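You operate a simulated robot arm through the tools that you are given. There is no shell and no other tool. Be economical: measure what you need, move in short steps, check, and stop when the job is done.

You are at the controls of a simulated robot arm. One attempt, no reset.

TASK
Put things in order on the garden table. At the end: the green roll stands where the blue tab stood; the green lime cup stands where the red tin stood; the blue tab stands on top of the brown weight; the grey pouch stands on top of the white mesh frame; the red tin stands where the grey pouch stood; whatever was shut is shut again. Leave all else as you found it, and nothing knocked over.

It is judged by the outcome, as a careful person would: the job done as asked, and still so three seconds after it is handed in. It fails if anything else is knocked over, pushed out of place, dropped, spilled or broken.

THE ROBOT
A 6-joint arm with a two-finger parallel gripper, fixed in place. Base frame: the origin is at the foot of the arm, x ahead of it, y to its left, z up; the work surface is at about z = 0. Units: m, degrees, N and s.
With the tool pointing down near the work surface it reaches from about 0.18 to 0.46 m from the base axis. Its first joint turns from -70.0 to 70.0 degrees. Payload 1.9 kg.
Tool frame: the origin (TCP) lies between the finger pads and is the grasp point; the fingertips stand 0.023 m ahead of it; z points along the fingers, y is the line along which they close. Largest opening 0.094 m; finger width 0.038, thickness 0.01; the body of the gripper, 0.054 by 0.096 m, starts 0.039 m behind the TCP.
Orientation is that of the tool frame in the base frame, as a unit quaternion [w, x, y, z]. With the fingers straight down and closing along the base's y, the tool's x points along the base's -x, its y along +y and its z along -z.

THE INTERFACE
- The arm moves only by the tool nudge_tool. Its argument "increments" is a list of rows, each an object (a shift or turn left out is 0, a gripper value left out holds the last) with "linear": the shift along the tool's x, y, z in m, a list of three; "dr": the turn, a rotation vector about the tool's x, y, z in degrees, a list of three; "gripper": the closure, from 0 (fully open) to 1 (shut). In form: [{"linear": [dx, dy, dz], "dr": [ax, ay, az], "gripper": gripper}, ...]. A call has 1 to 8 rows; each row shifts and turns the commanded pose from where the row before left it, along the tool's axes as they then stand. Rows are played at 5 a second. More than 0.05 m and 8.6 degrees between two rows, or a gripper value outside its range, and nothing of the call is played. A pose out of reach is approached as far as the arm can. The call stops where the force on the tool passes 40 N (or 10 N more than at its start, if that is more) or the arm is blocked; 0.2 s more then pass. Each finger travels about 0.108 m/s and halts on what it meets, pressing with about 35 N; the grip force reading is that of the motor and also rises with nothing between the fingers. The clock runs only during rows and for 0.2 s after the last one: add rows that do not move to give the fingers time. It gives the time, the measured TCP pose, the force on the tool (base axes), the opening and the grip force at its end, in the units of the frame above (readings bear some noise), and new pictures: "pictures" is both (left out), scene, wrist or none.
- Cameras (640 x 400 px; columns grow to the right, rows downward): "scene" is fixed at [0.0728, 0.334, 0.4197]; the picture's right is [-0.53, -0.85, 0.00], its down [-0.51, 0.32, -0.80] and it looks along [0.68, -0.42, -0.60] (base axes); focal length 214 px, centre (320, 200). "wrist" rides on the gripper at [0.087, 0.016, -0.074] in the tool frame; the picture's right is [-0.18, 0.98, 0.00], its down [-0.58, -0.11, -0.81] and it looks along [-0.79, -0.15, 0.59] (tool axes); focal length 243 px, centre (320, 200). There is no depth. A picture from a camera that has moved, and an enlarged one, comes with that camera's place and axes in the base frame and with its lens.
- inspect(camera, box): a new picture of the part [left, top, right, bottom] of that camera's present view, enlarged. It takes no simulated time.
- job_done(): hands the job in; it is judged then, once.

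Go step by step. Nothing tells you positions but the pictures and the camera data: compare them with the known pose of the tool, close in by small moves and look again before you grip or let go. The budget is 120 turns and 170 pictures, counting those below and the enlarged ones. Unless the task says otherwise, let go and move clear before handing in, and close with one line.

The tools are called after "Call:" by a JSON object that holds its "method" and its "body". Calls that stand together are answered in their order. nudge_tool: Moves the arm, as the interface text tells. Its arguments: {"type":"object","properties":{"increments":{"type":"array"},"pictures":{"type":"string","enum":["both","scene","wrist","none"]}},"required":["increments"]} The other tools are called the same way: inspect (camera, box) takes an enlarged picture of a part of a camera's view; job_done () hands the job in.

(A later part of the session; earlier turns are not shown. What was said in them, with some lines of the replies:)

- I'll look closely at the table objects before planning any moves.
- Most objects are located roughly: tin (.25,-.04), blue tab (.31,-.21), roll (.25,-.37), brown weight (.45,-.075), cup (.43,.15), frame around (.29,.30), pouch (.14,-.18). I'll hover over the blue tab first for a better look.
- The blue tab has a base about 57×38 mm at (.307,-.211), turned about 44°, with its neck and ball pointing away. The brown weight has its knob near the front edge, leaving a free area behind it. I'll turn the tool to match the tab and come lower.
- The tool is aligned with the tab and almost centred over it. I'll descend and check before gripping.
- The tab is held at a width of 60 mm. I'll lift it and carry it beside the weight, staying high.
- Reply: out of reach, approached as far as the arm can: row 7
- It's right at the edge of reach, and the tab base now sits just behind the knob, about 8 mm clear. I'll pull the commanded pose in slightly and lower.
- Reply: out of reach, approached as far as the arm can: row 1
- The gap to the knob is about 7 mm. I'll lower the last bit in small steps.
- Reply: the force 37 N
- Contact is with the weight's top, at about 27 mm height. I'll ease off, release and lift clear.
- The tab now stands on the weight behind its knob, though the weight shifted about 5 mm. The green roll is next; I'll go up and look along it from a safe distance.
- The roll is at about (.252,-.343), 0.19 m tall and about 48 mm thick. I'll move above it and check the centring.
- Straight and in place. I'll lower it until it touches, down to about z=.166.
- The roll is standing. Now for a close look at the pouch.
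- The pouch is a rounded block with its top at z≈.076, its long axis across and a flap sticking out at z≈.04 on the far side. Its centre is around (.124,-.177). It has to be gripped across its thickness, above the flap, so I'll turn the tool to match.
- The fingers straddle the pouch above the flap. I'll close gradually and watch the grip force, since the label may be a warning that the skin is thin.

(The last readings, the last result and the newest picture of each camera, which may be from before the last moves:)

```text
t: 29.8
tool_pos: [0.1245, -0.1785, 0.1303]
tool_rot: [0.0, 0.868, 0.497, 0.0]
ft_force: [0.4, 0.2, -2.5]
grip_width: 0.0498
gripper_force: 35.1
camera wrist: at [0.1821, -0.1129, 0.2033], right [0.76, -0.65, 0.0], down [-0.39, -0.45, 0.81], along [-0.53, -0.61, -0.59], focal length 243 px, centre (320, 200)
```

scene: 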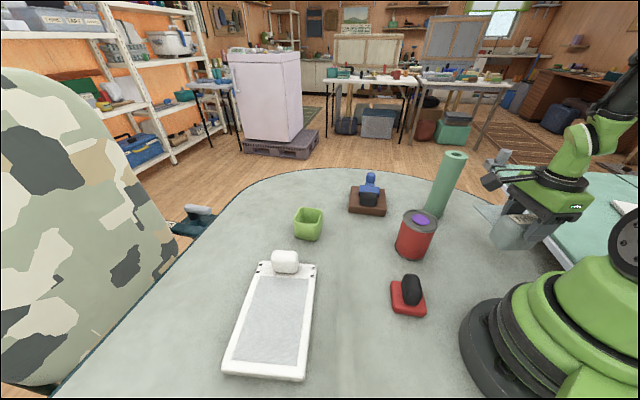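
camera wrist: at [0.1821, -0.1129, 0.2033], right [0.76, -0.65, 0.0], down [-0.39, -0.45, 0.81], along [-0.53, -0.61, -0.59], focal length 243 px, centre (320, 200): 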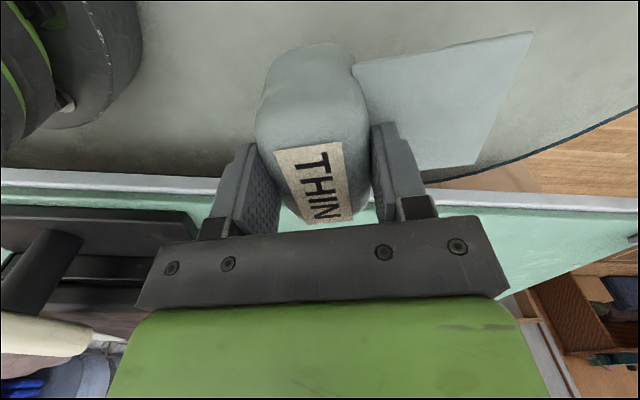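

The pouch is lifted and steady. I'll raise it well above everything and carry it across toward the frame.

Call:
{"method": "nudge_tool", "body": {"increments": [{"linear": [0, 0, -0.044]}, {"linear": [0, 0, -0.044]}, {"linear": [0, 0, -0.044]}, {"linear": [0.0437, 0.0107, 0]}, {"linear": [0.0437, 0.0107, 0]}, {"linear": [0.0437, 0.0107, 0]}, {"linear": [0.0437, 0.0107, 0]}, {}], "pictures": "scene"}}

```text
t: 31.6
tool_pos: [0.2511, -0.049, 0.262]
tool_rot: [0.0, 0.868, 0.497, 0.0]
ft_force: [-0.3, -0.3, -2.8]
grip_width: 0.0498
gripper_force: 35.0
```

scene: 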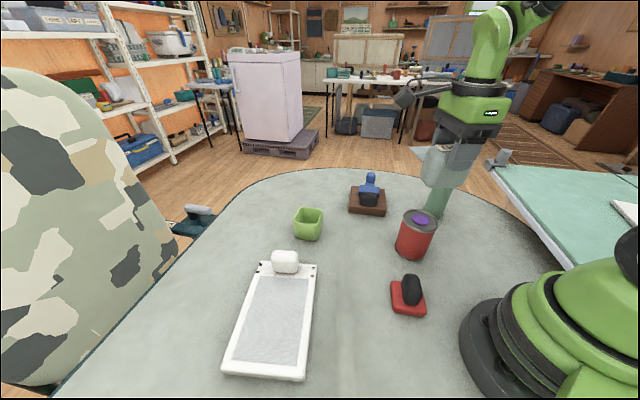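

Call:
{"method": "nudge_tool", "body": {"increments": [{"linear": [0.0345, -0.0202, 0], "dr": [0, 0, -7.7]}, {"linear": [0.0369, -0.0154, 0], "dr": [0, 0, -7.7]}, {"linear": [0.0386, -0.0104, 0], "dr": [0, 0, -7.7]}, {"linear": [0.0397, -0.0051, 0], "dr": [0, 0, -7.7]}, {"linear": [0.04, 0.0003, 0], "dr": [0, 0, -7.7]}, {"linear": [0.0396, 0.0056, 0], "dr": [0, 0, -7.7]}, {"linear": [0.0385, 0.0109, 0], "dr": [0, 0, -7.7]}, {"linear": [0.0367, 0.016, 0], "dr": [0, 0, -7.7]}]}}

```text
t: 33.4
tool_pos: [0.2489, 0.27, 0.2617]
tool_rot: [0.0, 0.488, 0.873, 0.0]
ft_force: [0.3, 0.9, -2.7]
grip_width: 0.0496
gripper_force: 35.6
camera wrist: at [0.2183, 0.3528, 0.3346], right [0.93, 0.36, 0.0], down [0.21, -0.55, 0.81], along [0.29, -0.75, -0.59], focal length 243 px, centre (320, 200)
```

scene: 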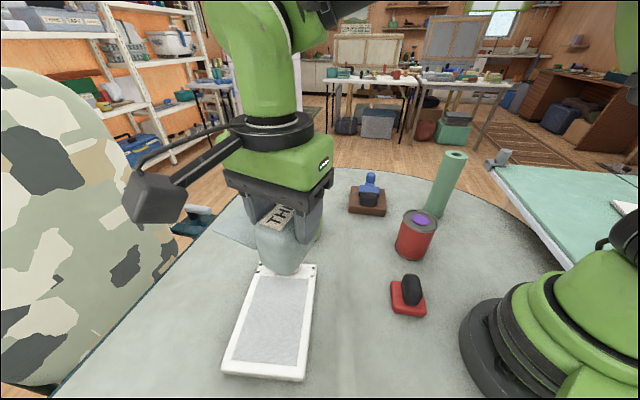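
wrist: 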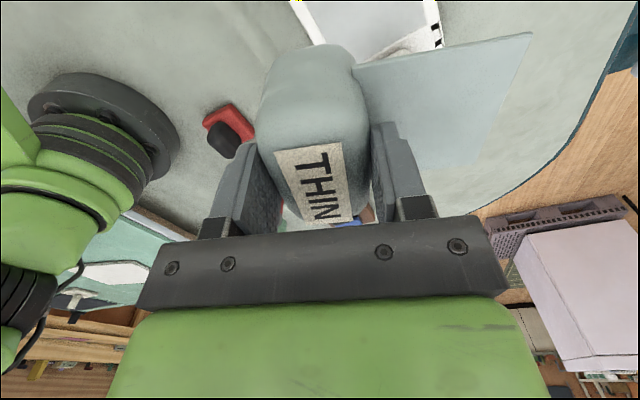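

Call:
{"method": "nudge_tool", "body": {"increments": [{"dr": [0, 0, -7.67]}, {"dr": [0, 0, -7.67]}, {"dr": [0, 0, -7.66]}, {"linear": [-0.0042, 0.0373, 0]}, {"linear": [0, 0, 0.045]}, {"linear": [0, 0, 0.045]}, {}]}}

```text
t: 35.0
tool_pos: [0.273, 0.2975, 0.1704]
tool_rot: [0.0, 0.306, 0.952, 0.0]
ft_force: [-0.5, 0.5, -2.8]
grip_width: 0.05
gripper_force: 35.2
camera wrist: at [0.2126, 0.3609, 0.2439], right [0.72, 0.69, 0.0], down [0.41, -0.43, 0.81], along [0.56, -0.58, -0.59], focal length 243 px, centre (320, 200)
```

scene: 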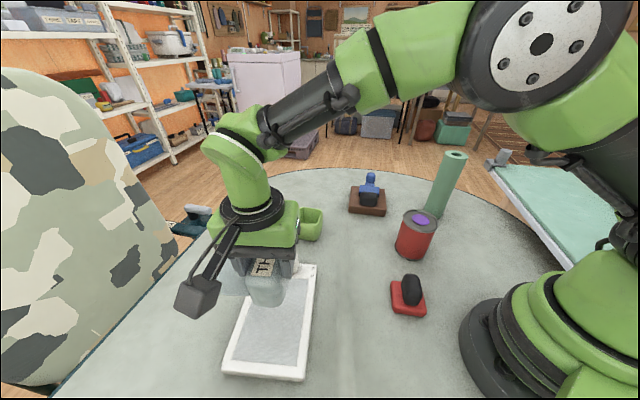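
wrist: 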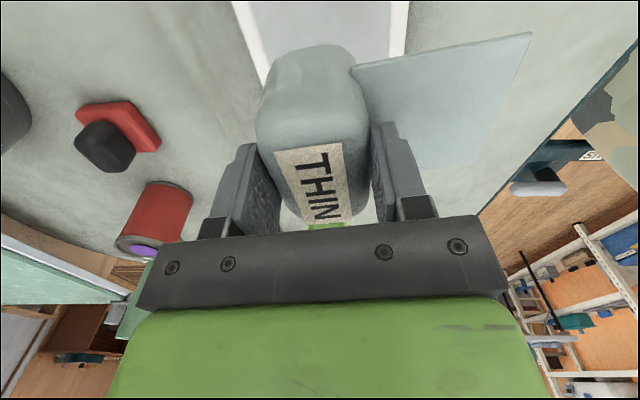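

Well placed over the mesh. I'll lower it, slowly at the end.

Call:
{"method": "nudge_tool", "body": {"increments": [{"linear": [0, 0, 0.045]}, {"linear": [0, 0, 0.03]}, {"linear": [0, 0, 0.004]}, {"linear": [0, 0, 0.003]}, {"linear": [0, 0, 0.002]}, {"linear": [0, 0, 0.002]}, {}]}}

```text
t: 36.6
tool_pos: [0.2743, 0.298, 0.0865]
tool_rot: [0.0, 0.307, 0.952, 0.001]
ft_force: [-5.5, -9.9, 33.9]
grip_width: 0.0499
gripper_force: 34.4
camera wrist: at [0.2133, 0.3613, 0.1599], right [0.72, 0.69, 0.0], down [0.41, -0.43, 0.81], along [0.56, -0.58, -0.59], focal length 243 px, centre (320, 200)
```

scene: 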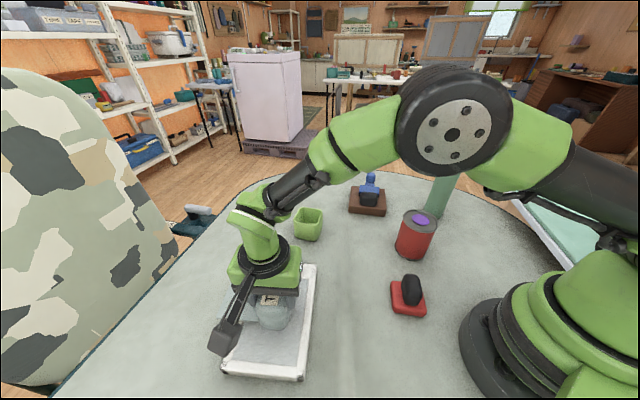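
wrist: 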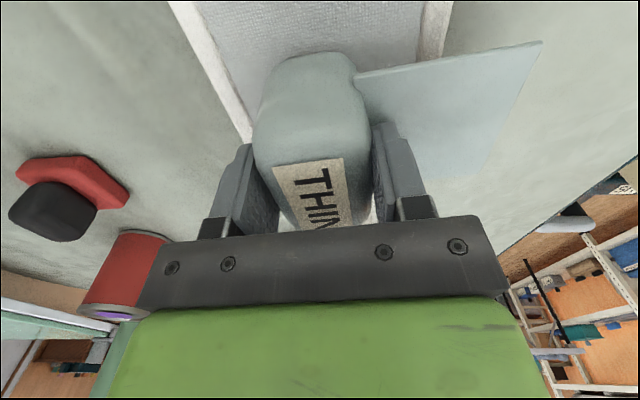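

Call:
{"method": "nudge_tool", "body": {"increments": [{"linear": [0, 0, -0.002]}, {}], "pictures": "none"}}

```text
t: 37.2
tool_pos: [0.2725, 0.2976, 0.0862]
tool_rot: [0.001, 0.305, 0.952, 0.0]
ft_force: [1.2, 0.1, 0.1]
grip_width: 0.0498
gripper_force: 35.0
```

Call:
{"method": "nudge_tool", "body": {"increments": [{"gripper": 0.44}, {"gripper": 0.35}, {"gripper": 0.15}, {"gripper": 0.0}, {}, {"linear": [0, 0, -0.03]}, {"linear": [0, 0, -0.05]}, {}]}}

Call:
{"method": "inspect", "body": {"camera": "scene", "box": [210, 240, 338, 390]}}

```text
t: 39.0
tool_pos: [0.2742, 0.299, 0.1665]
tool_rot: [0.0, 0.305, 0.952, 0.001]
ft_force: [-0.7, -0.7, -0.6]
grip_width: 0.0937
gripper_force: 0.1
camera wrist: at [0.2131, 0.362, 0.2416], right [0.72, 0.69, 0.0], down [0.41, -0.43, 0.81], along [0.56, -0.58, -0.59], focal length 243 px, centre (320, 200)
```

scene: 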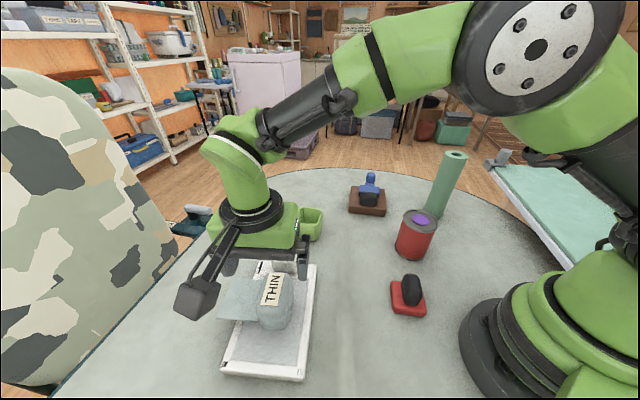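
wrist: 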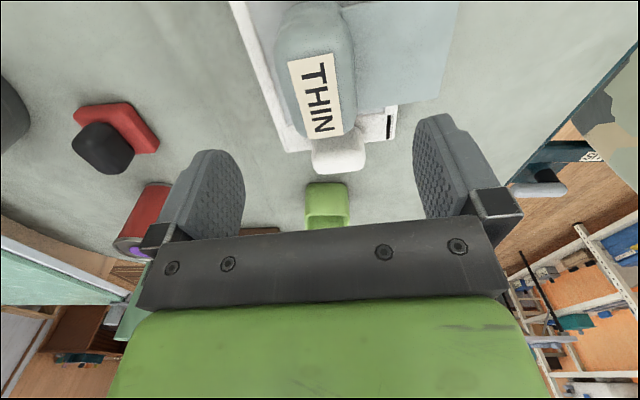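

```text
2.67 times, centred on (274, 315) of scene
camera zoom: at [0.0728, 0.334, 0.4197], right [-0.53, -0.85, 0.0], down [-0.51, 0.32, -0.8], along [0.68, -0.42, -0.6], focal length 572 px, centre (443, -107)
```

zoom: 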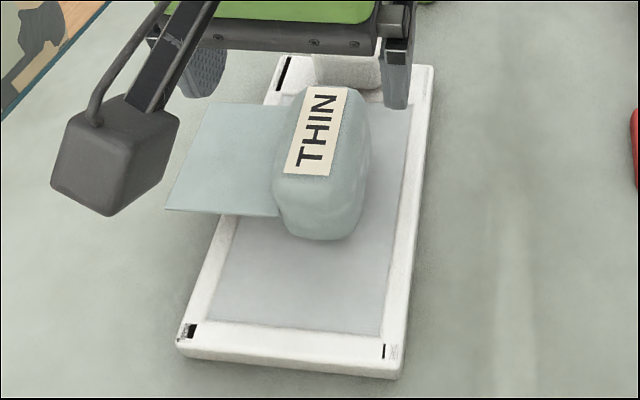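

The pouch stands on the frame and the frame hasn't moved. Next is the red tin at about (.252,-.039); I'll fly back toward it while turning the tool.

Call:
{"method": "nudge_tool", "body": {"increments": [{"linear": [-0.0229, -0.0371, -0.02], "dr": [0, 0, 8.3]}, {"linear": [-0.028, -0.0334, -0.02], "dr": [0, 0, 8.3]}, {"linear": [-0.0325, -0.029, -0.02], "dr": [0, 0, 8.3]}, {"linear": [-0.0364, -0.024, 0], "dr": [0, 0, 8.3]}, {"linear": [-0.0394, -0.0185, 0], "dr": [0, 0, 8.3]}, {"linear": [-0.0417, -0.0126, 0], "dr": [0, 0, 8.3]}, {"linear": [-0.0432, -0.0065, 0], "dr": [0, 0, 8.3]}, {"linear": [-0.0436, -0.0002, 0], "dr": [0, 0, 8.3]}], "pictures": "none"}}

Call:
{"method": "nudge_tool", "body": {"increments": [{"dr": [0, 0, 8.3]}, {"dr": [0, 0, 8.3]}, {}]}}

Call:
{"method": "inspect", "body": {"camera": "scene", "box": [370, 190, 482, 260]}}

```text
t: 40.8
tool_pos: [0.2506, -0.0516, 0.2282]
tool_rot: [0.0, 0.778, 0.628, 0.0]
ft_force: [0.5, -0.2, -0.4]
grip_width: 0.0941
gripper_force: 0.1
```

```text
t: 41.6
tool_pos: [0.2492, -0.0502, 0.2272]
tool_rot: [0.0, 0.861, 0.509, 0.001]
ft_force: [0.1, -1.0, 0.3]
grip_width: 0.0941
gripper_force: 0.0
camera wrist: at [0.3056, 0.0177, 0.3012], right [0.77, -0.63, 0.0], down [-0.38, -0.46, 0.81], along [-0.51, -0.62, -0.59], focal length 243 px, centre (320, 200)
```

scene: 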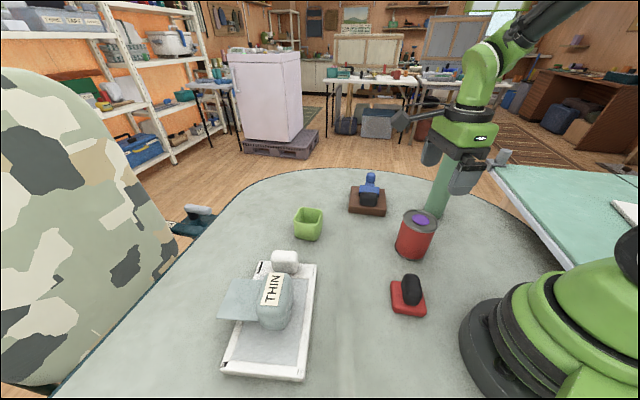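
wrist: 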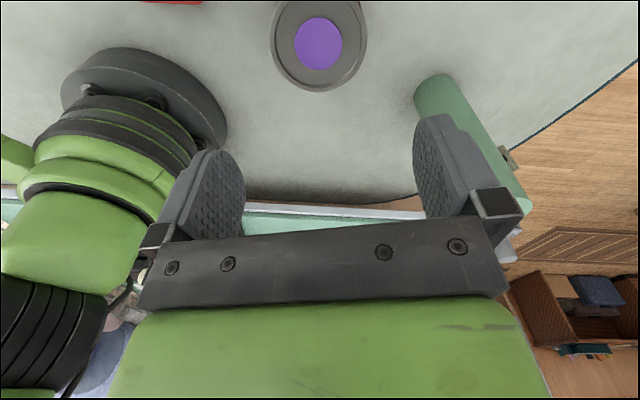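

```text
5.71 times, centred on (426, 225) of scene
camera zoom: at [0.0728, 0.334, 0.4197], right [-0.53, -0.85, 0.0], down [-0.51, 0.32, -0.8], along [0.68, -0.42, -0.6], focal length 1226 px, centre (-286, 57)
```

zoom: 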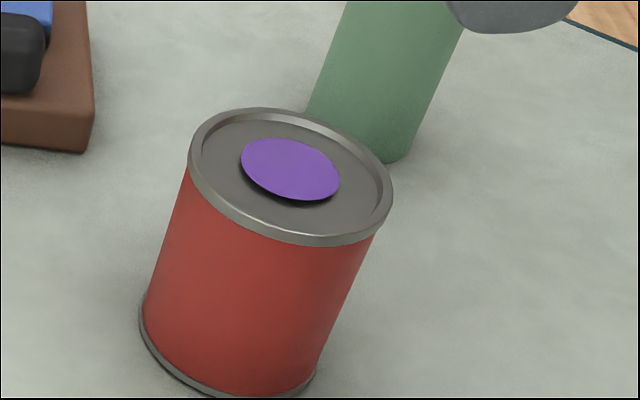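

Call:
{"method": "nudge_tool", "body": {"increments": [{"linear": [0.0105, 0.002, 0]}, {"linear": [0, 0, 0.045]}, {"linear": [0, 0, 0.045]}, {}], "pictures": "wrist"}}

```text
t: 42.6
tool_pos: [0.2575, -0.0423, 0.1367]
tool_rot: [0.001, 0.86, 0.509, 0.0]
ft_force: [0.4, 0.2, 1.1]
grip_width: 0.0938
gripper_force: 0.1
camera wrist: at [0.3121, 0.0253, 0.2103], right [0.77, -0.63, 0.0], down [-0.37, -0.46, 0.81], along [-0.51, -0.62, -0.59], focal length 243 px, centre (320, 200)
```

wrist: 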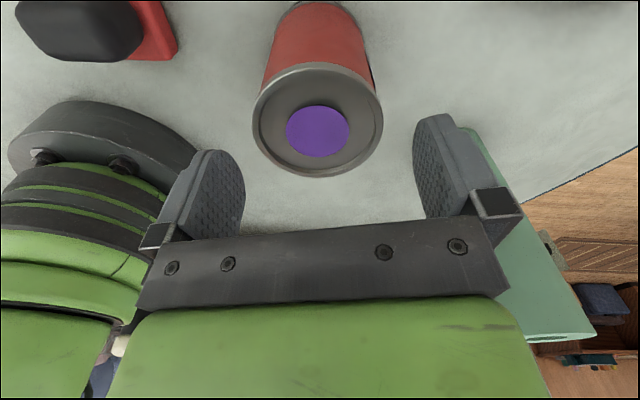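

Call:
{"method": "nudge_tool", "body": {"increments": [{"linear": [0.004, -0.001, 0.015]}, {"linear": [0, 0, 0.03]}, {"linear": [0, 0, 0.023]}, {}], "pictures": "wrist"}}

```text
t: 43.6
tool_pos: [0.2578, -0.0374, 0.0688]
tool_rot: [0.0, 0.86, 0.51, 0.0]
ft_force: [0.7, -0.6, -0.3]
grip_width: 0.0943
gripper_force: 0.0
camera wrist: at [0.3131, 0.0295, 0.1429], right [0.77, -0.63, 0.0], down [-0.38, -0.46, 0.81], along [-0.51, -0.62, -0.59], focal length 243 px, centre (320, 200)
```

wrist: 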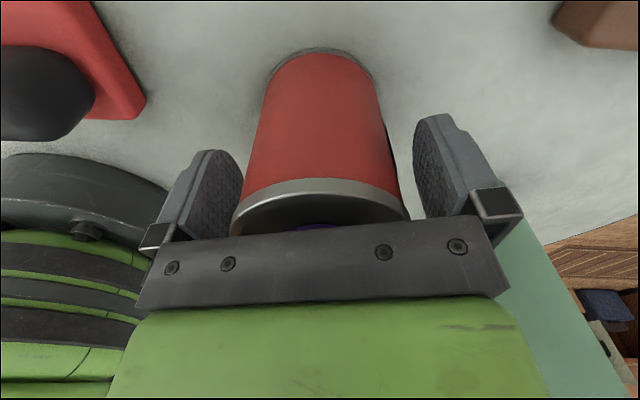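

Call:
{"method": "nudge_tool", "body": {"increments": [{"gripper": 0.18}, {"gripper": 0.24}, {"gripper": 0.27}, {}], "pictures": "none"}}

```text
t: 44.6
tool_pos: [0.2576, -0.039, 0.0694]
tool_rot: [0.0, 0.86, 0.51, 0.0]
ft_force: [-0.4, -0.7, -0.3]
grip_width: 0.0735
gripper_force: 35.1
```

Call:
{"method": "nudge_tool", "body": {"increments": [{"linear": [0, 0, -0.015]}, {"linear": [0, 0, -0.03]}, {"linear": [-0.0373, -0.0098, 0]}, {"linear": [-0.0373, -0.0098, 0]}, {"linear": [-0.0373, -0.0098, 0]}, {"linear": [-0.0373, -0.0098, 0]}, {"linear": [-0.0373, -0.0098, 0]}, {}]}}

```text
t: 46.4
tool_pos: [0.1247, -0.1771, 0.1155]
tool_rot: [0.0, 0.86, 0.511, 0.0]
ft_force: [0.9, -0.1, -3.7]
grip_width: 0.0735
gripper_force: 34.7
camera wrist: at [0.1805, -0.1102, 0.1892], right [0.77, -0.63, 0.0], down [-0.37, -0.46, 0.81], along [-0.51, -0.62, -0.59], focal length 243 px, centre (320, 200)
```

scene: 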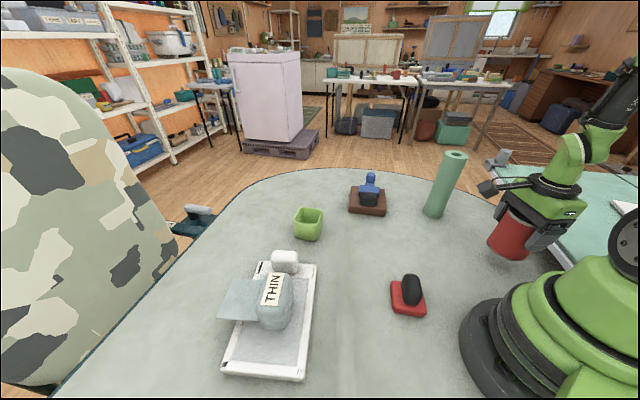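
wrist: 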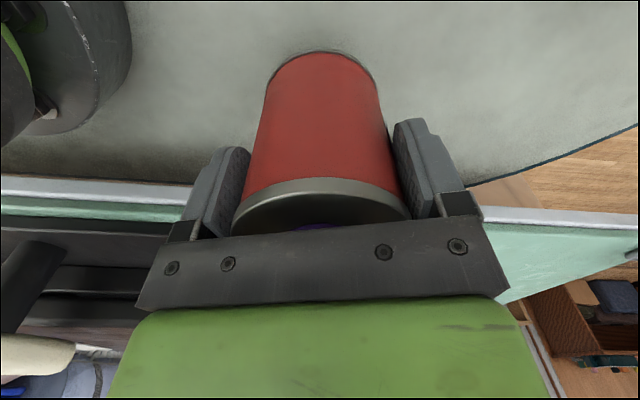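

Call:
{"method": "nudge_tool", "body": {"increments": [{"linear": [0, 0, 0.03]}, {"linear": [0, 0, 0.011]}, {"linear": [0, 0, 0.003]}, {"linear": [0, 0, 0.001]}, {}], "pictures": "none"}}

```text
t: 47.6
tool_pos: [0.126, -0.178, 0.0695]
tool_rot: [0.0, 0.86, 0.511, 0.0]
ft_force: [-0.3, 0.8, -3.7]
grip_width: 0.0734
gripper_force: 34.9
```

Call:
{"method": "nudge_tool", "body": {"increments": [{"linear": [0, 0, 0.001]}, {"linear": [0, 0, 0.001]}, {}], "pictures": "none"}}

```text
t: 48.4
tool_pos: [0.1253, -0.1776, 0.0673]
tool_rot: [0.0, 0.86, 0.511, 0.0]
ft_force: [2.1, 1.8, 6.3]
grip_width: 0.0733
gripper_force: 35.2
```

Call:
{"method": "nudge_tool", "body": {"increments": [{"gripper": 0.18}, {"gripper": 0.1}, {"gripper": 0.0}, {}, {"linear": [0, 0, -0.03]}, {"linear": [0, 0, -0.045]}, {"linear": [0, 0, -0.045]}, {}]}}

Call:
{"method": "inspect", "body": {"camera": "scene", "box": [260, 180, 388, 260]}}

```text
t: 50.2
tool_pos: [0.1255, -0.1783, 0.1887]
tool_rot: [0.0, 0.86, 0.51, 0.0]
ft_force: [-1.3, 0.7, -0.6]
grip_width: 0.094
gripper_force: 0.1
camera wrist: at [0.1811, -0.1099, 0.2615], right [0.77, -0.63, 0.0], down [-0.37, -0.46, 0.81], along [-0.51, -0.63, -0.59], focal length 243 px, centre (320, 200)
```

scene: 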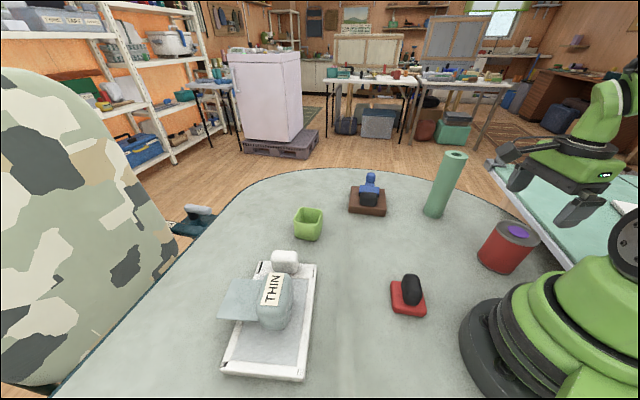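
wrist: 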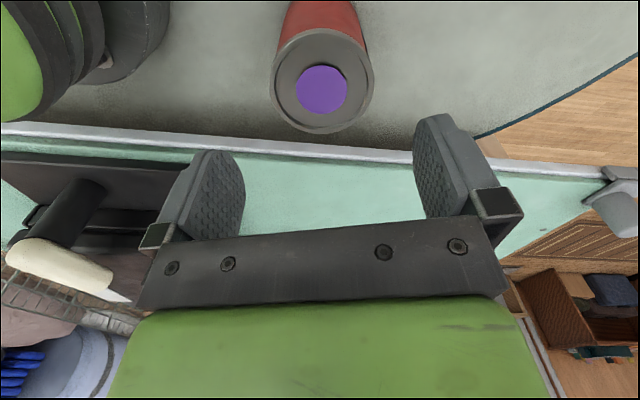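

```text
5.00 times, centred on (324, 220) of scene
camera zoom: at [0.0728, 0.3341, 0.4197], right [-0.53, -0.85, 0.0], down [-0.51, 0.32, -0.8], along [0.68, -0.42, -0.6], focal length 1072 px, centre (300, 100)
```

zoom: 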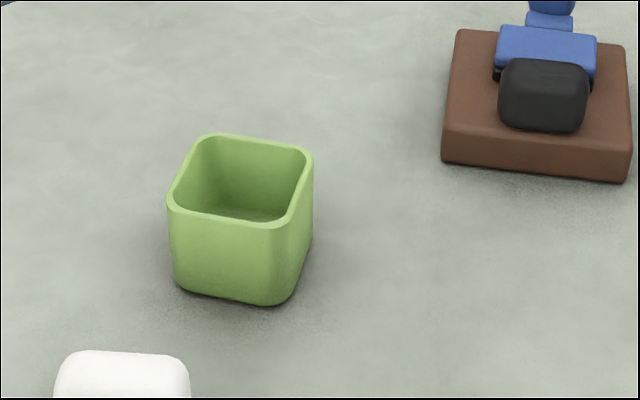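

The tin stands where the pouch was. Last is the lime cup, about 60 mm square and 60 mm tall, at about (.442,.143) and turned 47°.

Call:
{"method": "nudge_tool", "body": {"increments": [{"linear": [0.0468, 0.0114, 0], "dr": [0, 0, -8]}, {"linear": [0.0447, 0.0178, 0], "dr": [0, 0, -8]}, {"linear": [0.0418, 0.0238, 0], "dr": [0, 0, -8]}, {"linear": [0.0381, 0.0294, 0], "dr": [0, 0, -8]}, {"linear": [0.0336, 0.0344, 0], "dr": [0, 0, -8]}, {"linear": [0.0285, 0.0388, 0], "dr": [0, 0, -8]}, {"linear": [0.0228, 0.0424, 0], "dr": [0, 0, -8]}, {"linear": [0.0167, 0.0451, 0], "dr": [0, 0, -8]}], "pictures": "none"}}

Call:
{"method": "nudge_tool", "body": {"increments": [{"dr": [0, 0, -6.2]}, {"dr": [0, 0, -6.1]}, {}]}}

```text
t: 52.0
tool_pos: [0.3859, 0.1078, 0.1878]
tool_rot: [0.0, 0.458, 0.889, -0.001]
ft_force: [0.8, 0.5, 0.3]
grip_width: 0.094
gripper_force: 0.1
```

```text
t: 52.8
tool_pos: [0.3844, 0.1062, 0.1879]
tool_rot: [0.0, 0.361, 0.933, 0.0]
ft_force: [0.2, 0.0, 0.0]
grip_width: 0.094
gripper_force: 0.1
camera wrist: at [0.3318, 0.1769, 0.2618], right [0.8, 0.6, 0.0], down [0.36, -0.47, 0.81], along [0.49, -0.64, -0.59], focal length 243 px, centre (320, 200)
```

scene: 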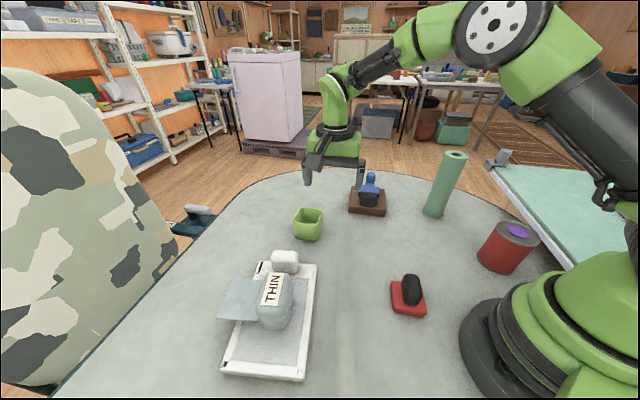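
wrist: 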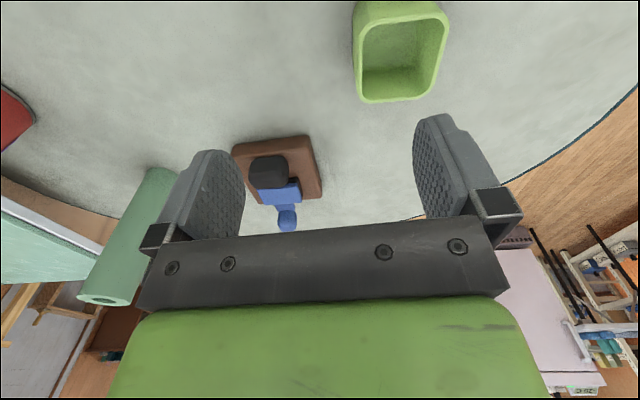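

Call:
{"method": "nudge_tool", "body": {"increments": [{"linear": [-0.004, 0.0322, 0]}, {"linear": [-0.004, 0.0323, 0]}, {"linear": [0, 0, 0.045]}, {"linear": [0, 0, 0.03]}, {}], "pictures": "wrist"}}

```text
t: 54.0
tool_pos: [0.4313, 0.1489, 0.1118]
tool_rot: [0.001, 0.36, 0.933, 0.0]
ft_force: [-0.3, 0.2, -0.2]
grip_width: 0.0942
gripper_force: 0.0
out of reach, approached as far as the arm can: row 2
camera wrist: at [0.3771, 0.2185, 0.184], right [0.8, 0.6, 0.0], down [0.36, -0.47, 0.81], along [0.49, -0.64, -0.59], focal length 243 px, centre (320, 200)
```

wrist: 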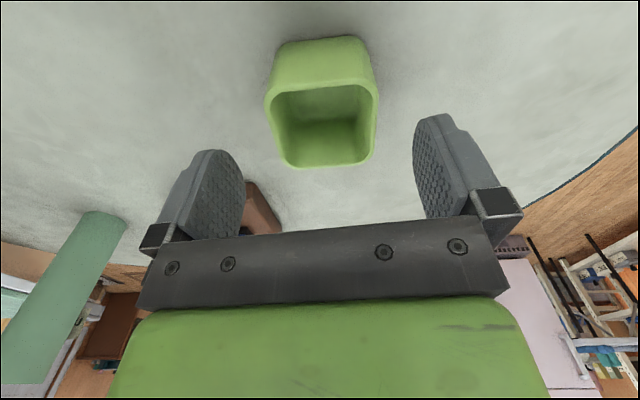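

Call:
{"method": "nudge_tool", "body": {"increments": [{"linear": [-0.002, 0, 0.03]}, {"linear": [0, 0, 0.03]}, {}], "pictures": "wrist"}}

```text
t: 54.8
tool_pos: [0.4318, 0.1475, 0.0514]
tool_rot: [0.0, 0.361, 0.933, 0.0]
ft_force: [1.6, 0.4, -0.4]
grip_width: 0.0941
gripper_force: 0.2
camera wrist: at [0.379, 0.2176, 0.1243], right [0.8, 0.6, 0.0], down [0.36, -0.47, 0.81], along [0.49, -0.64, -0.59], focal length 243 px, centre (320, 200)
```

wrist: 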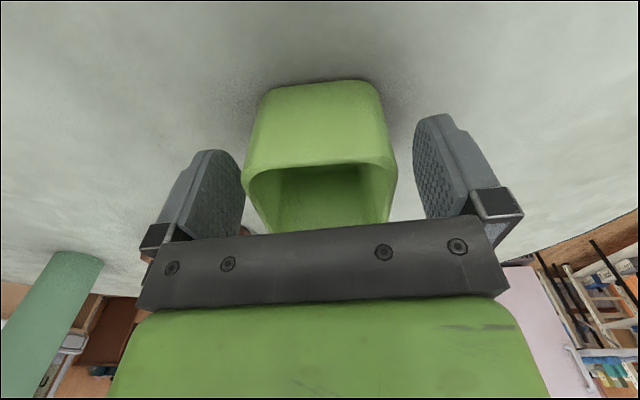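

Call:
{"method": "nudge_tool", "body": {"increments": [{"gripper": 0.25}, {"gripper": 0.31}, {"gripper": 0.34}, {"gripper": 0.36}, {}], "pictures": "none"}}

```text
t: 56.0
tool_pos: [0.4314, 0.1483, 0.0514]
tool_rot: [0.0, 0.36, 0.933, 0.0]
ft_force: [-0.4, 0.2, 0.3]
grip_width: 0.0651
gripper_force: 35.0
```

Call:
{"method": "nudge_tool", "body": {"increments": [{"linear": [0, 0, -0.02]}, {"linear": [0, 0, -0.04]}, {"linear": [0.0013, -0.0427, 0]}, {"linear": [0.0013, -0.0427, 0]}, {"linear": [0.0013, -0.0427, 0]}, {"linear": [0.0013, -0.0427, 0]}, {"linear": [0.0013, -0.0427, 0]}, {"linear": [0.0013, -0.0427, 0]}]}}

```text
t: 57.8
tool_pos: [0.2529, -0.0355, 0.1132]
tool_rot: [0.002, 0.361, 0.932, 0.0]
ft_force: [-0.6, 0.6, -0.5]
grip_width: 0.0653
gripper_force: 35.0
camera wrist: at [0.1994, 0.0335, 0.1867], right [0.8, 0.6, 0.0], down [0.36, -0.47, 0.81], along [0.49, -0.64, -0.59], focal length 243 px, centre (320, 200)
```

scene: 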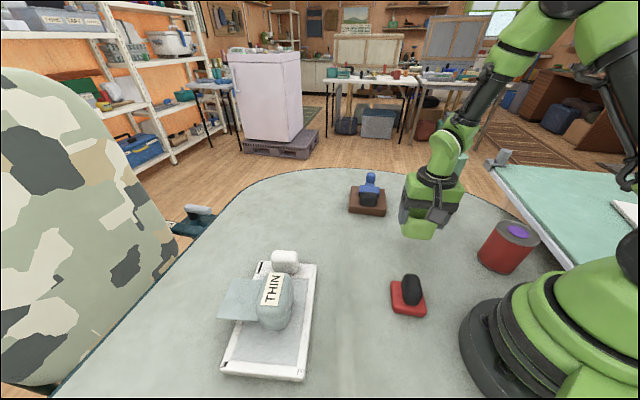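
wrist: 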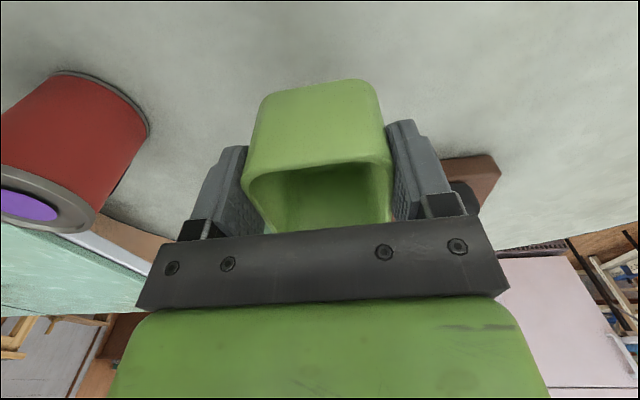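

Call:
{"method": "nudge_tool", "body": {"increments": [{"linear": [0, 0, 0.04]}, {"linear": [0, 0, 0.016]}, {"linear": [0, 0, 0.004]}, {"linear": [0, 0, 0.001]}, {"linear": [0, 0, 0.001]}, {}], "pictures": "none"}}

```text
t: 59.2
tool_pos: [0.253, -0.0355, 0.0507]
tool_rot: [0.0, 0.362, 0.932, 0.0]
ft_force: [-6.0, -0.4, 26.9]
grip_width: 0.0651
gripper_force: 35.1
```

Call:
{"method": "nudge_tool", "body": {"increments": [{"linear": [0, 0, -0.001]}, {"gripper": 0.28}, {"gripper": 0.2}, {"gripper": 0.05}, {}, {"linear": [0, 0, -0.03]}, {"linear": [0, 0, -0.045]}, {"linear": [0, 0, -0.045]}], "pictures": "none"}}

Call:
{"method": "nudge_tool", "body": {"increments": [{"linear": [0, 0, -0.045]}, {"linear": [0.02, 0.04, -0.02]}, {"linear": [0.02, 0.04, 0]}, {}]}}

Call:
{"method": "inspect", "body": {"camera": "scene", "box": [330, 140, 560, 320]}}

```text
t: 61.0
tool_pos: [0.2526, -0.0377, 0.1706]
tool_rot: [0.0, 0.36, 0.933, -0.001]
ft_force: [-0.2, 0.3, 0.3]
grip_width: 0.0894
gripper_force: 0.0
```

```text
t: 62.0
tool_pos: [0.2787, 0.0493, 0.2359]
tool_rot: [0.0, 0.362, 0.932, 0.0]
ft_force: [0.4, -0.7, -0.6]
grip_width: 0.0894
gripper_force: 0.0
camera wrist: at [0.2258, 0.12, 0.3092], right [0.8, 0.6, 0.0], down [0.36, -0.47, 0.81], along [0.49, -0.64, -0.59], focal length 243 px, centre (320, 200)
```

scene: 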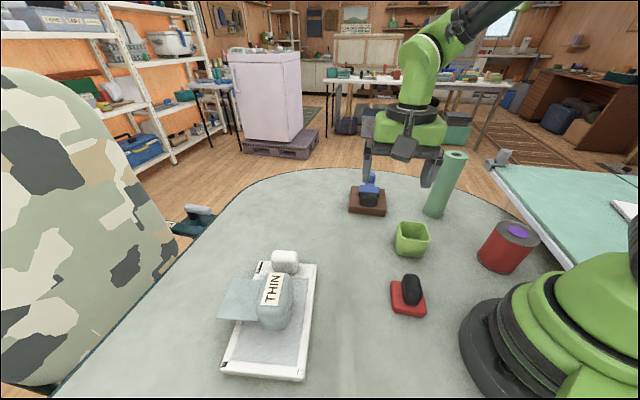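
wrist: 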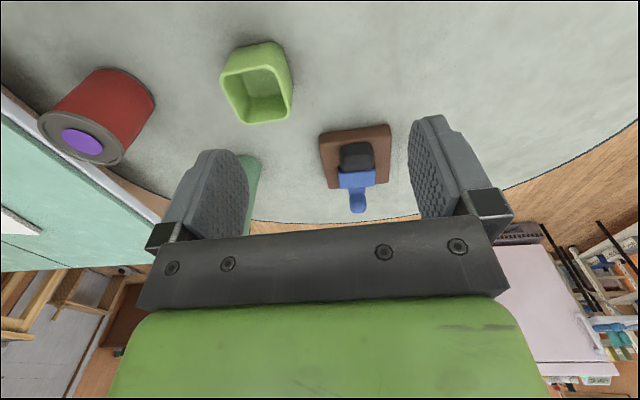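

```text
2.22 times, centred on (445, 230) of scene
camera zoom: at [0.0728, 0.3341, 0.4197], right [-0.53, -0.85, 0.0], down [-0.51, 0.32, -0.8], along [0.68, -0.42, -0.6], focal length 477 px, centre (42, 133)
```

zoom: 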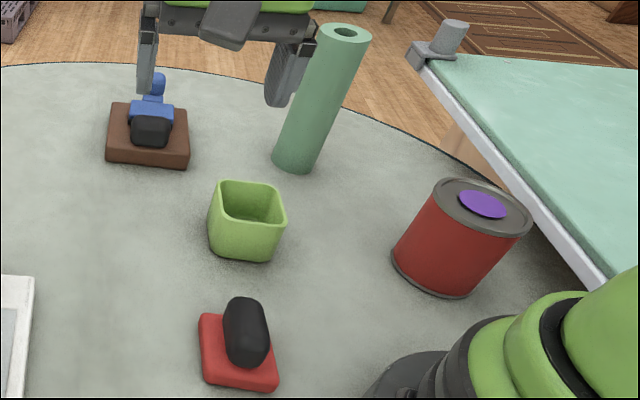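

All five objects look upright and in their new places, the gripper is clear, and nothing was opened. I'm handing in.

Call:
{"method": "job_done", "body": {}}

```text
The job is handed in.
```

I made all five moves and handed the job in; nothing was knocked over or opened, but the brown weight shifted about 5 mm when I set the blue tab on it.
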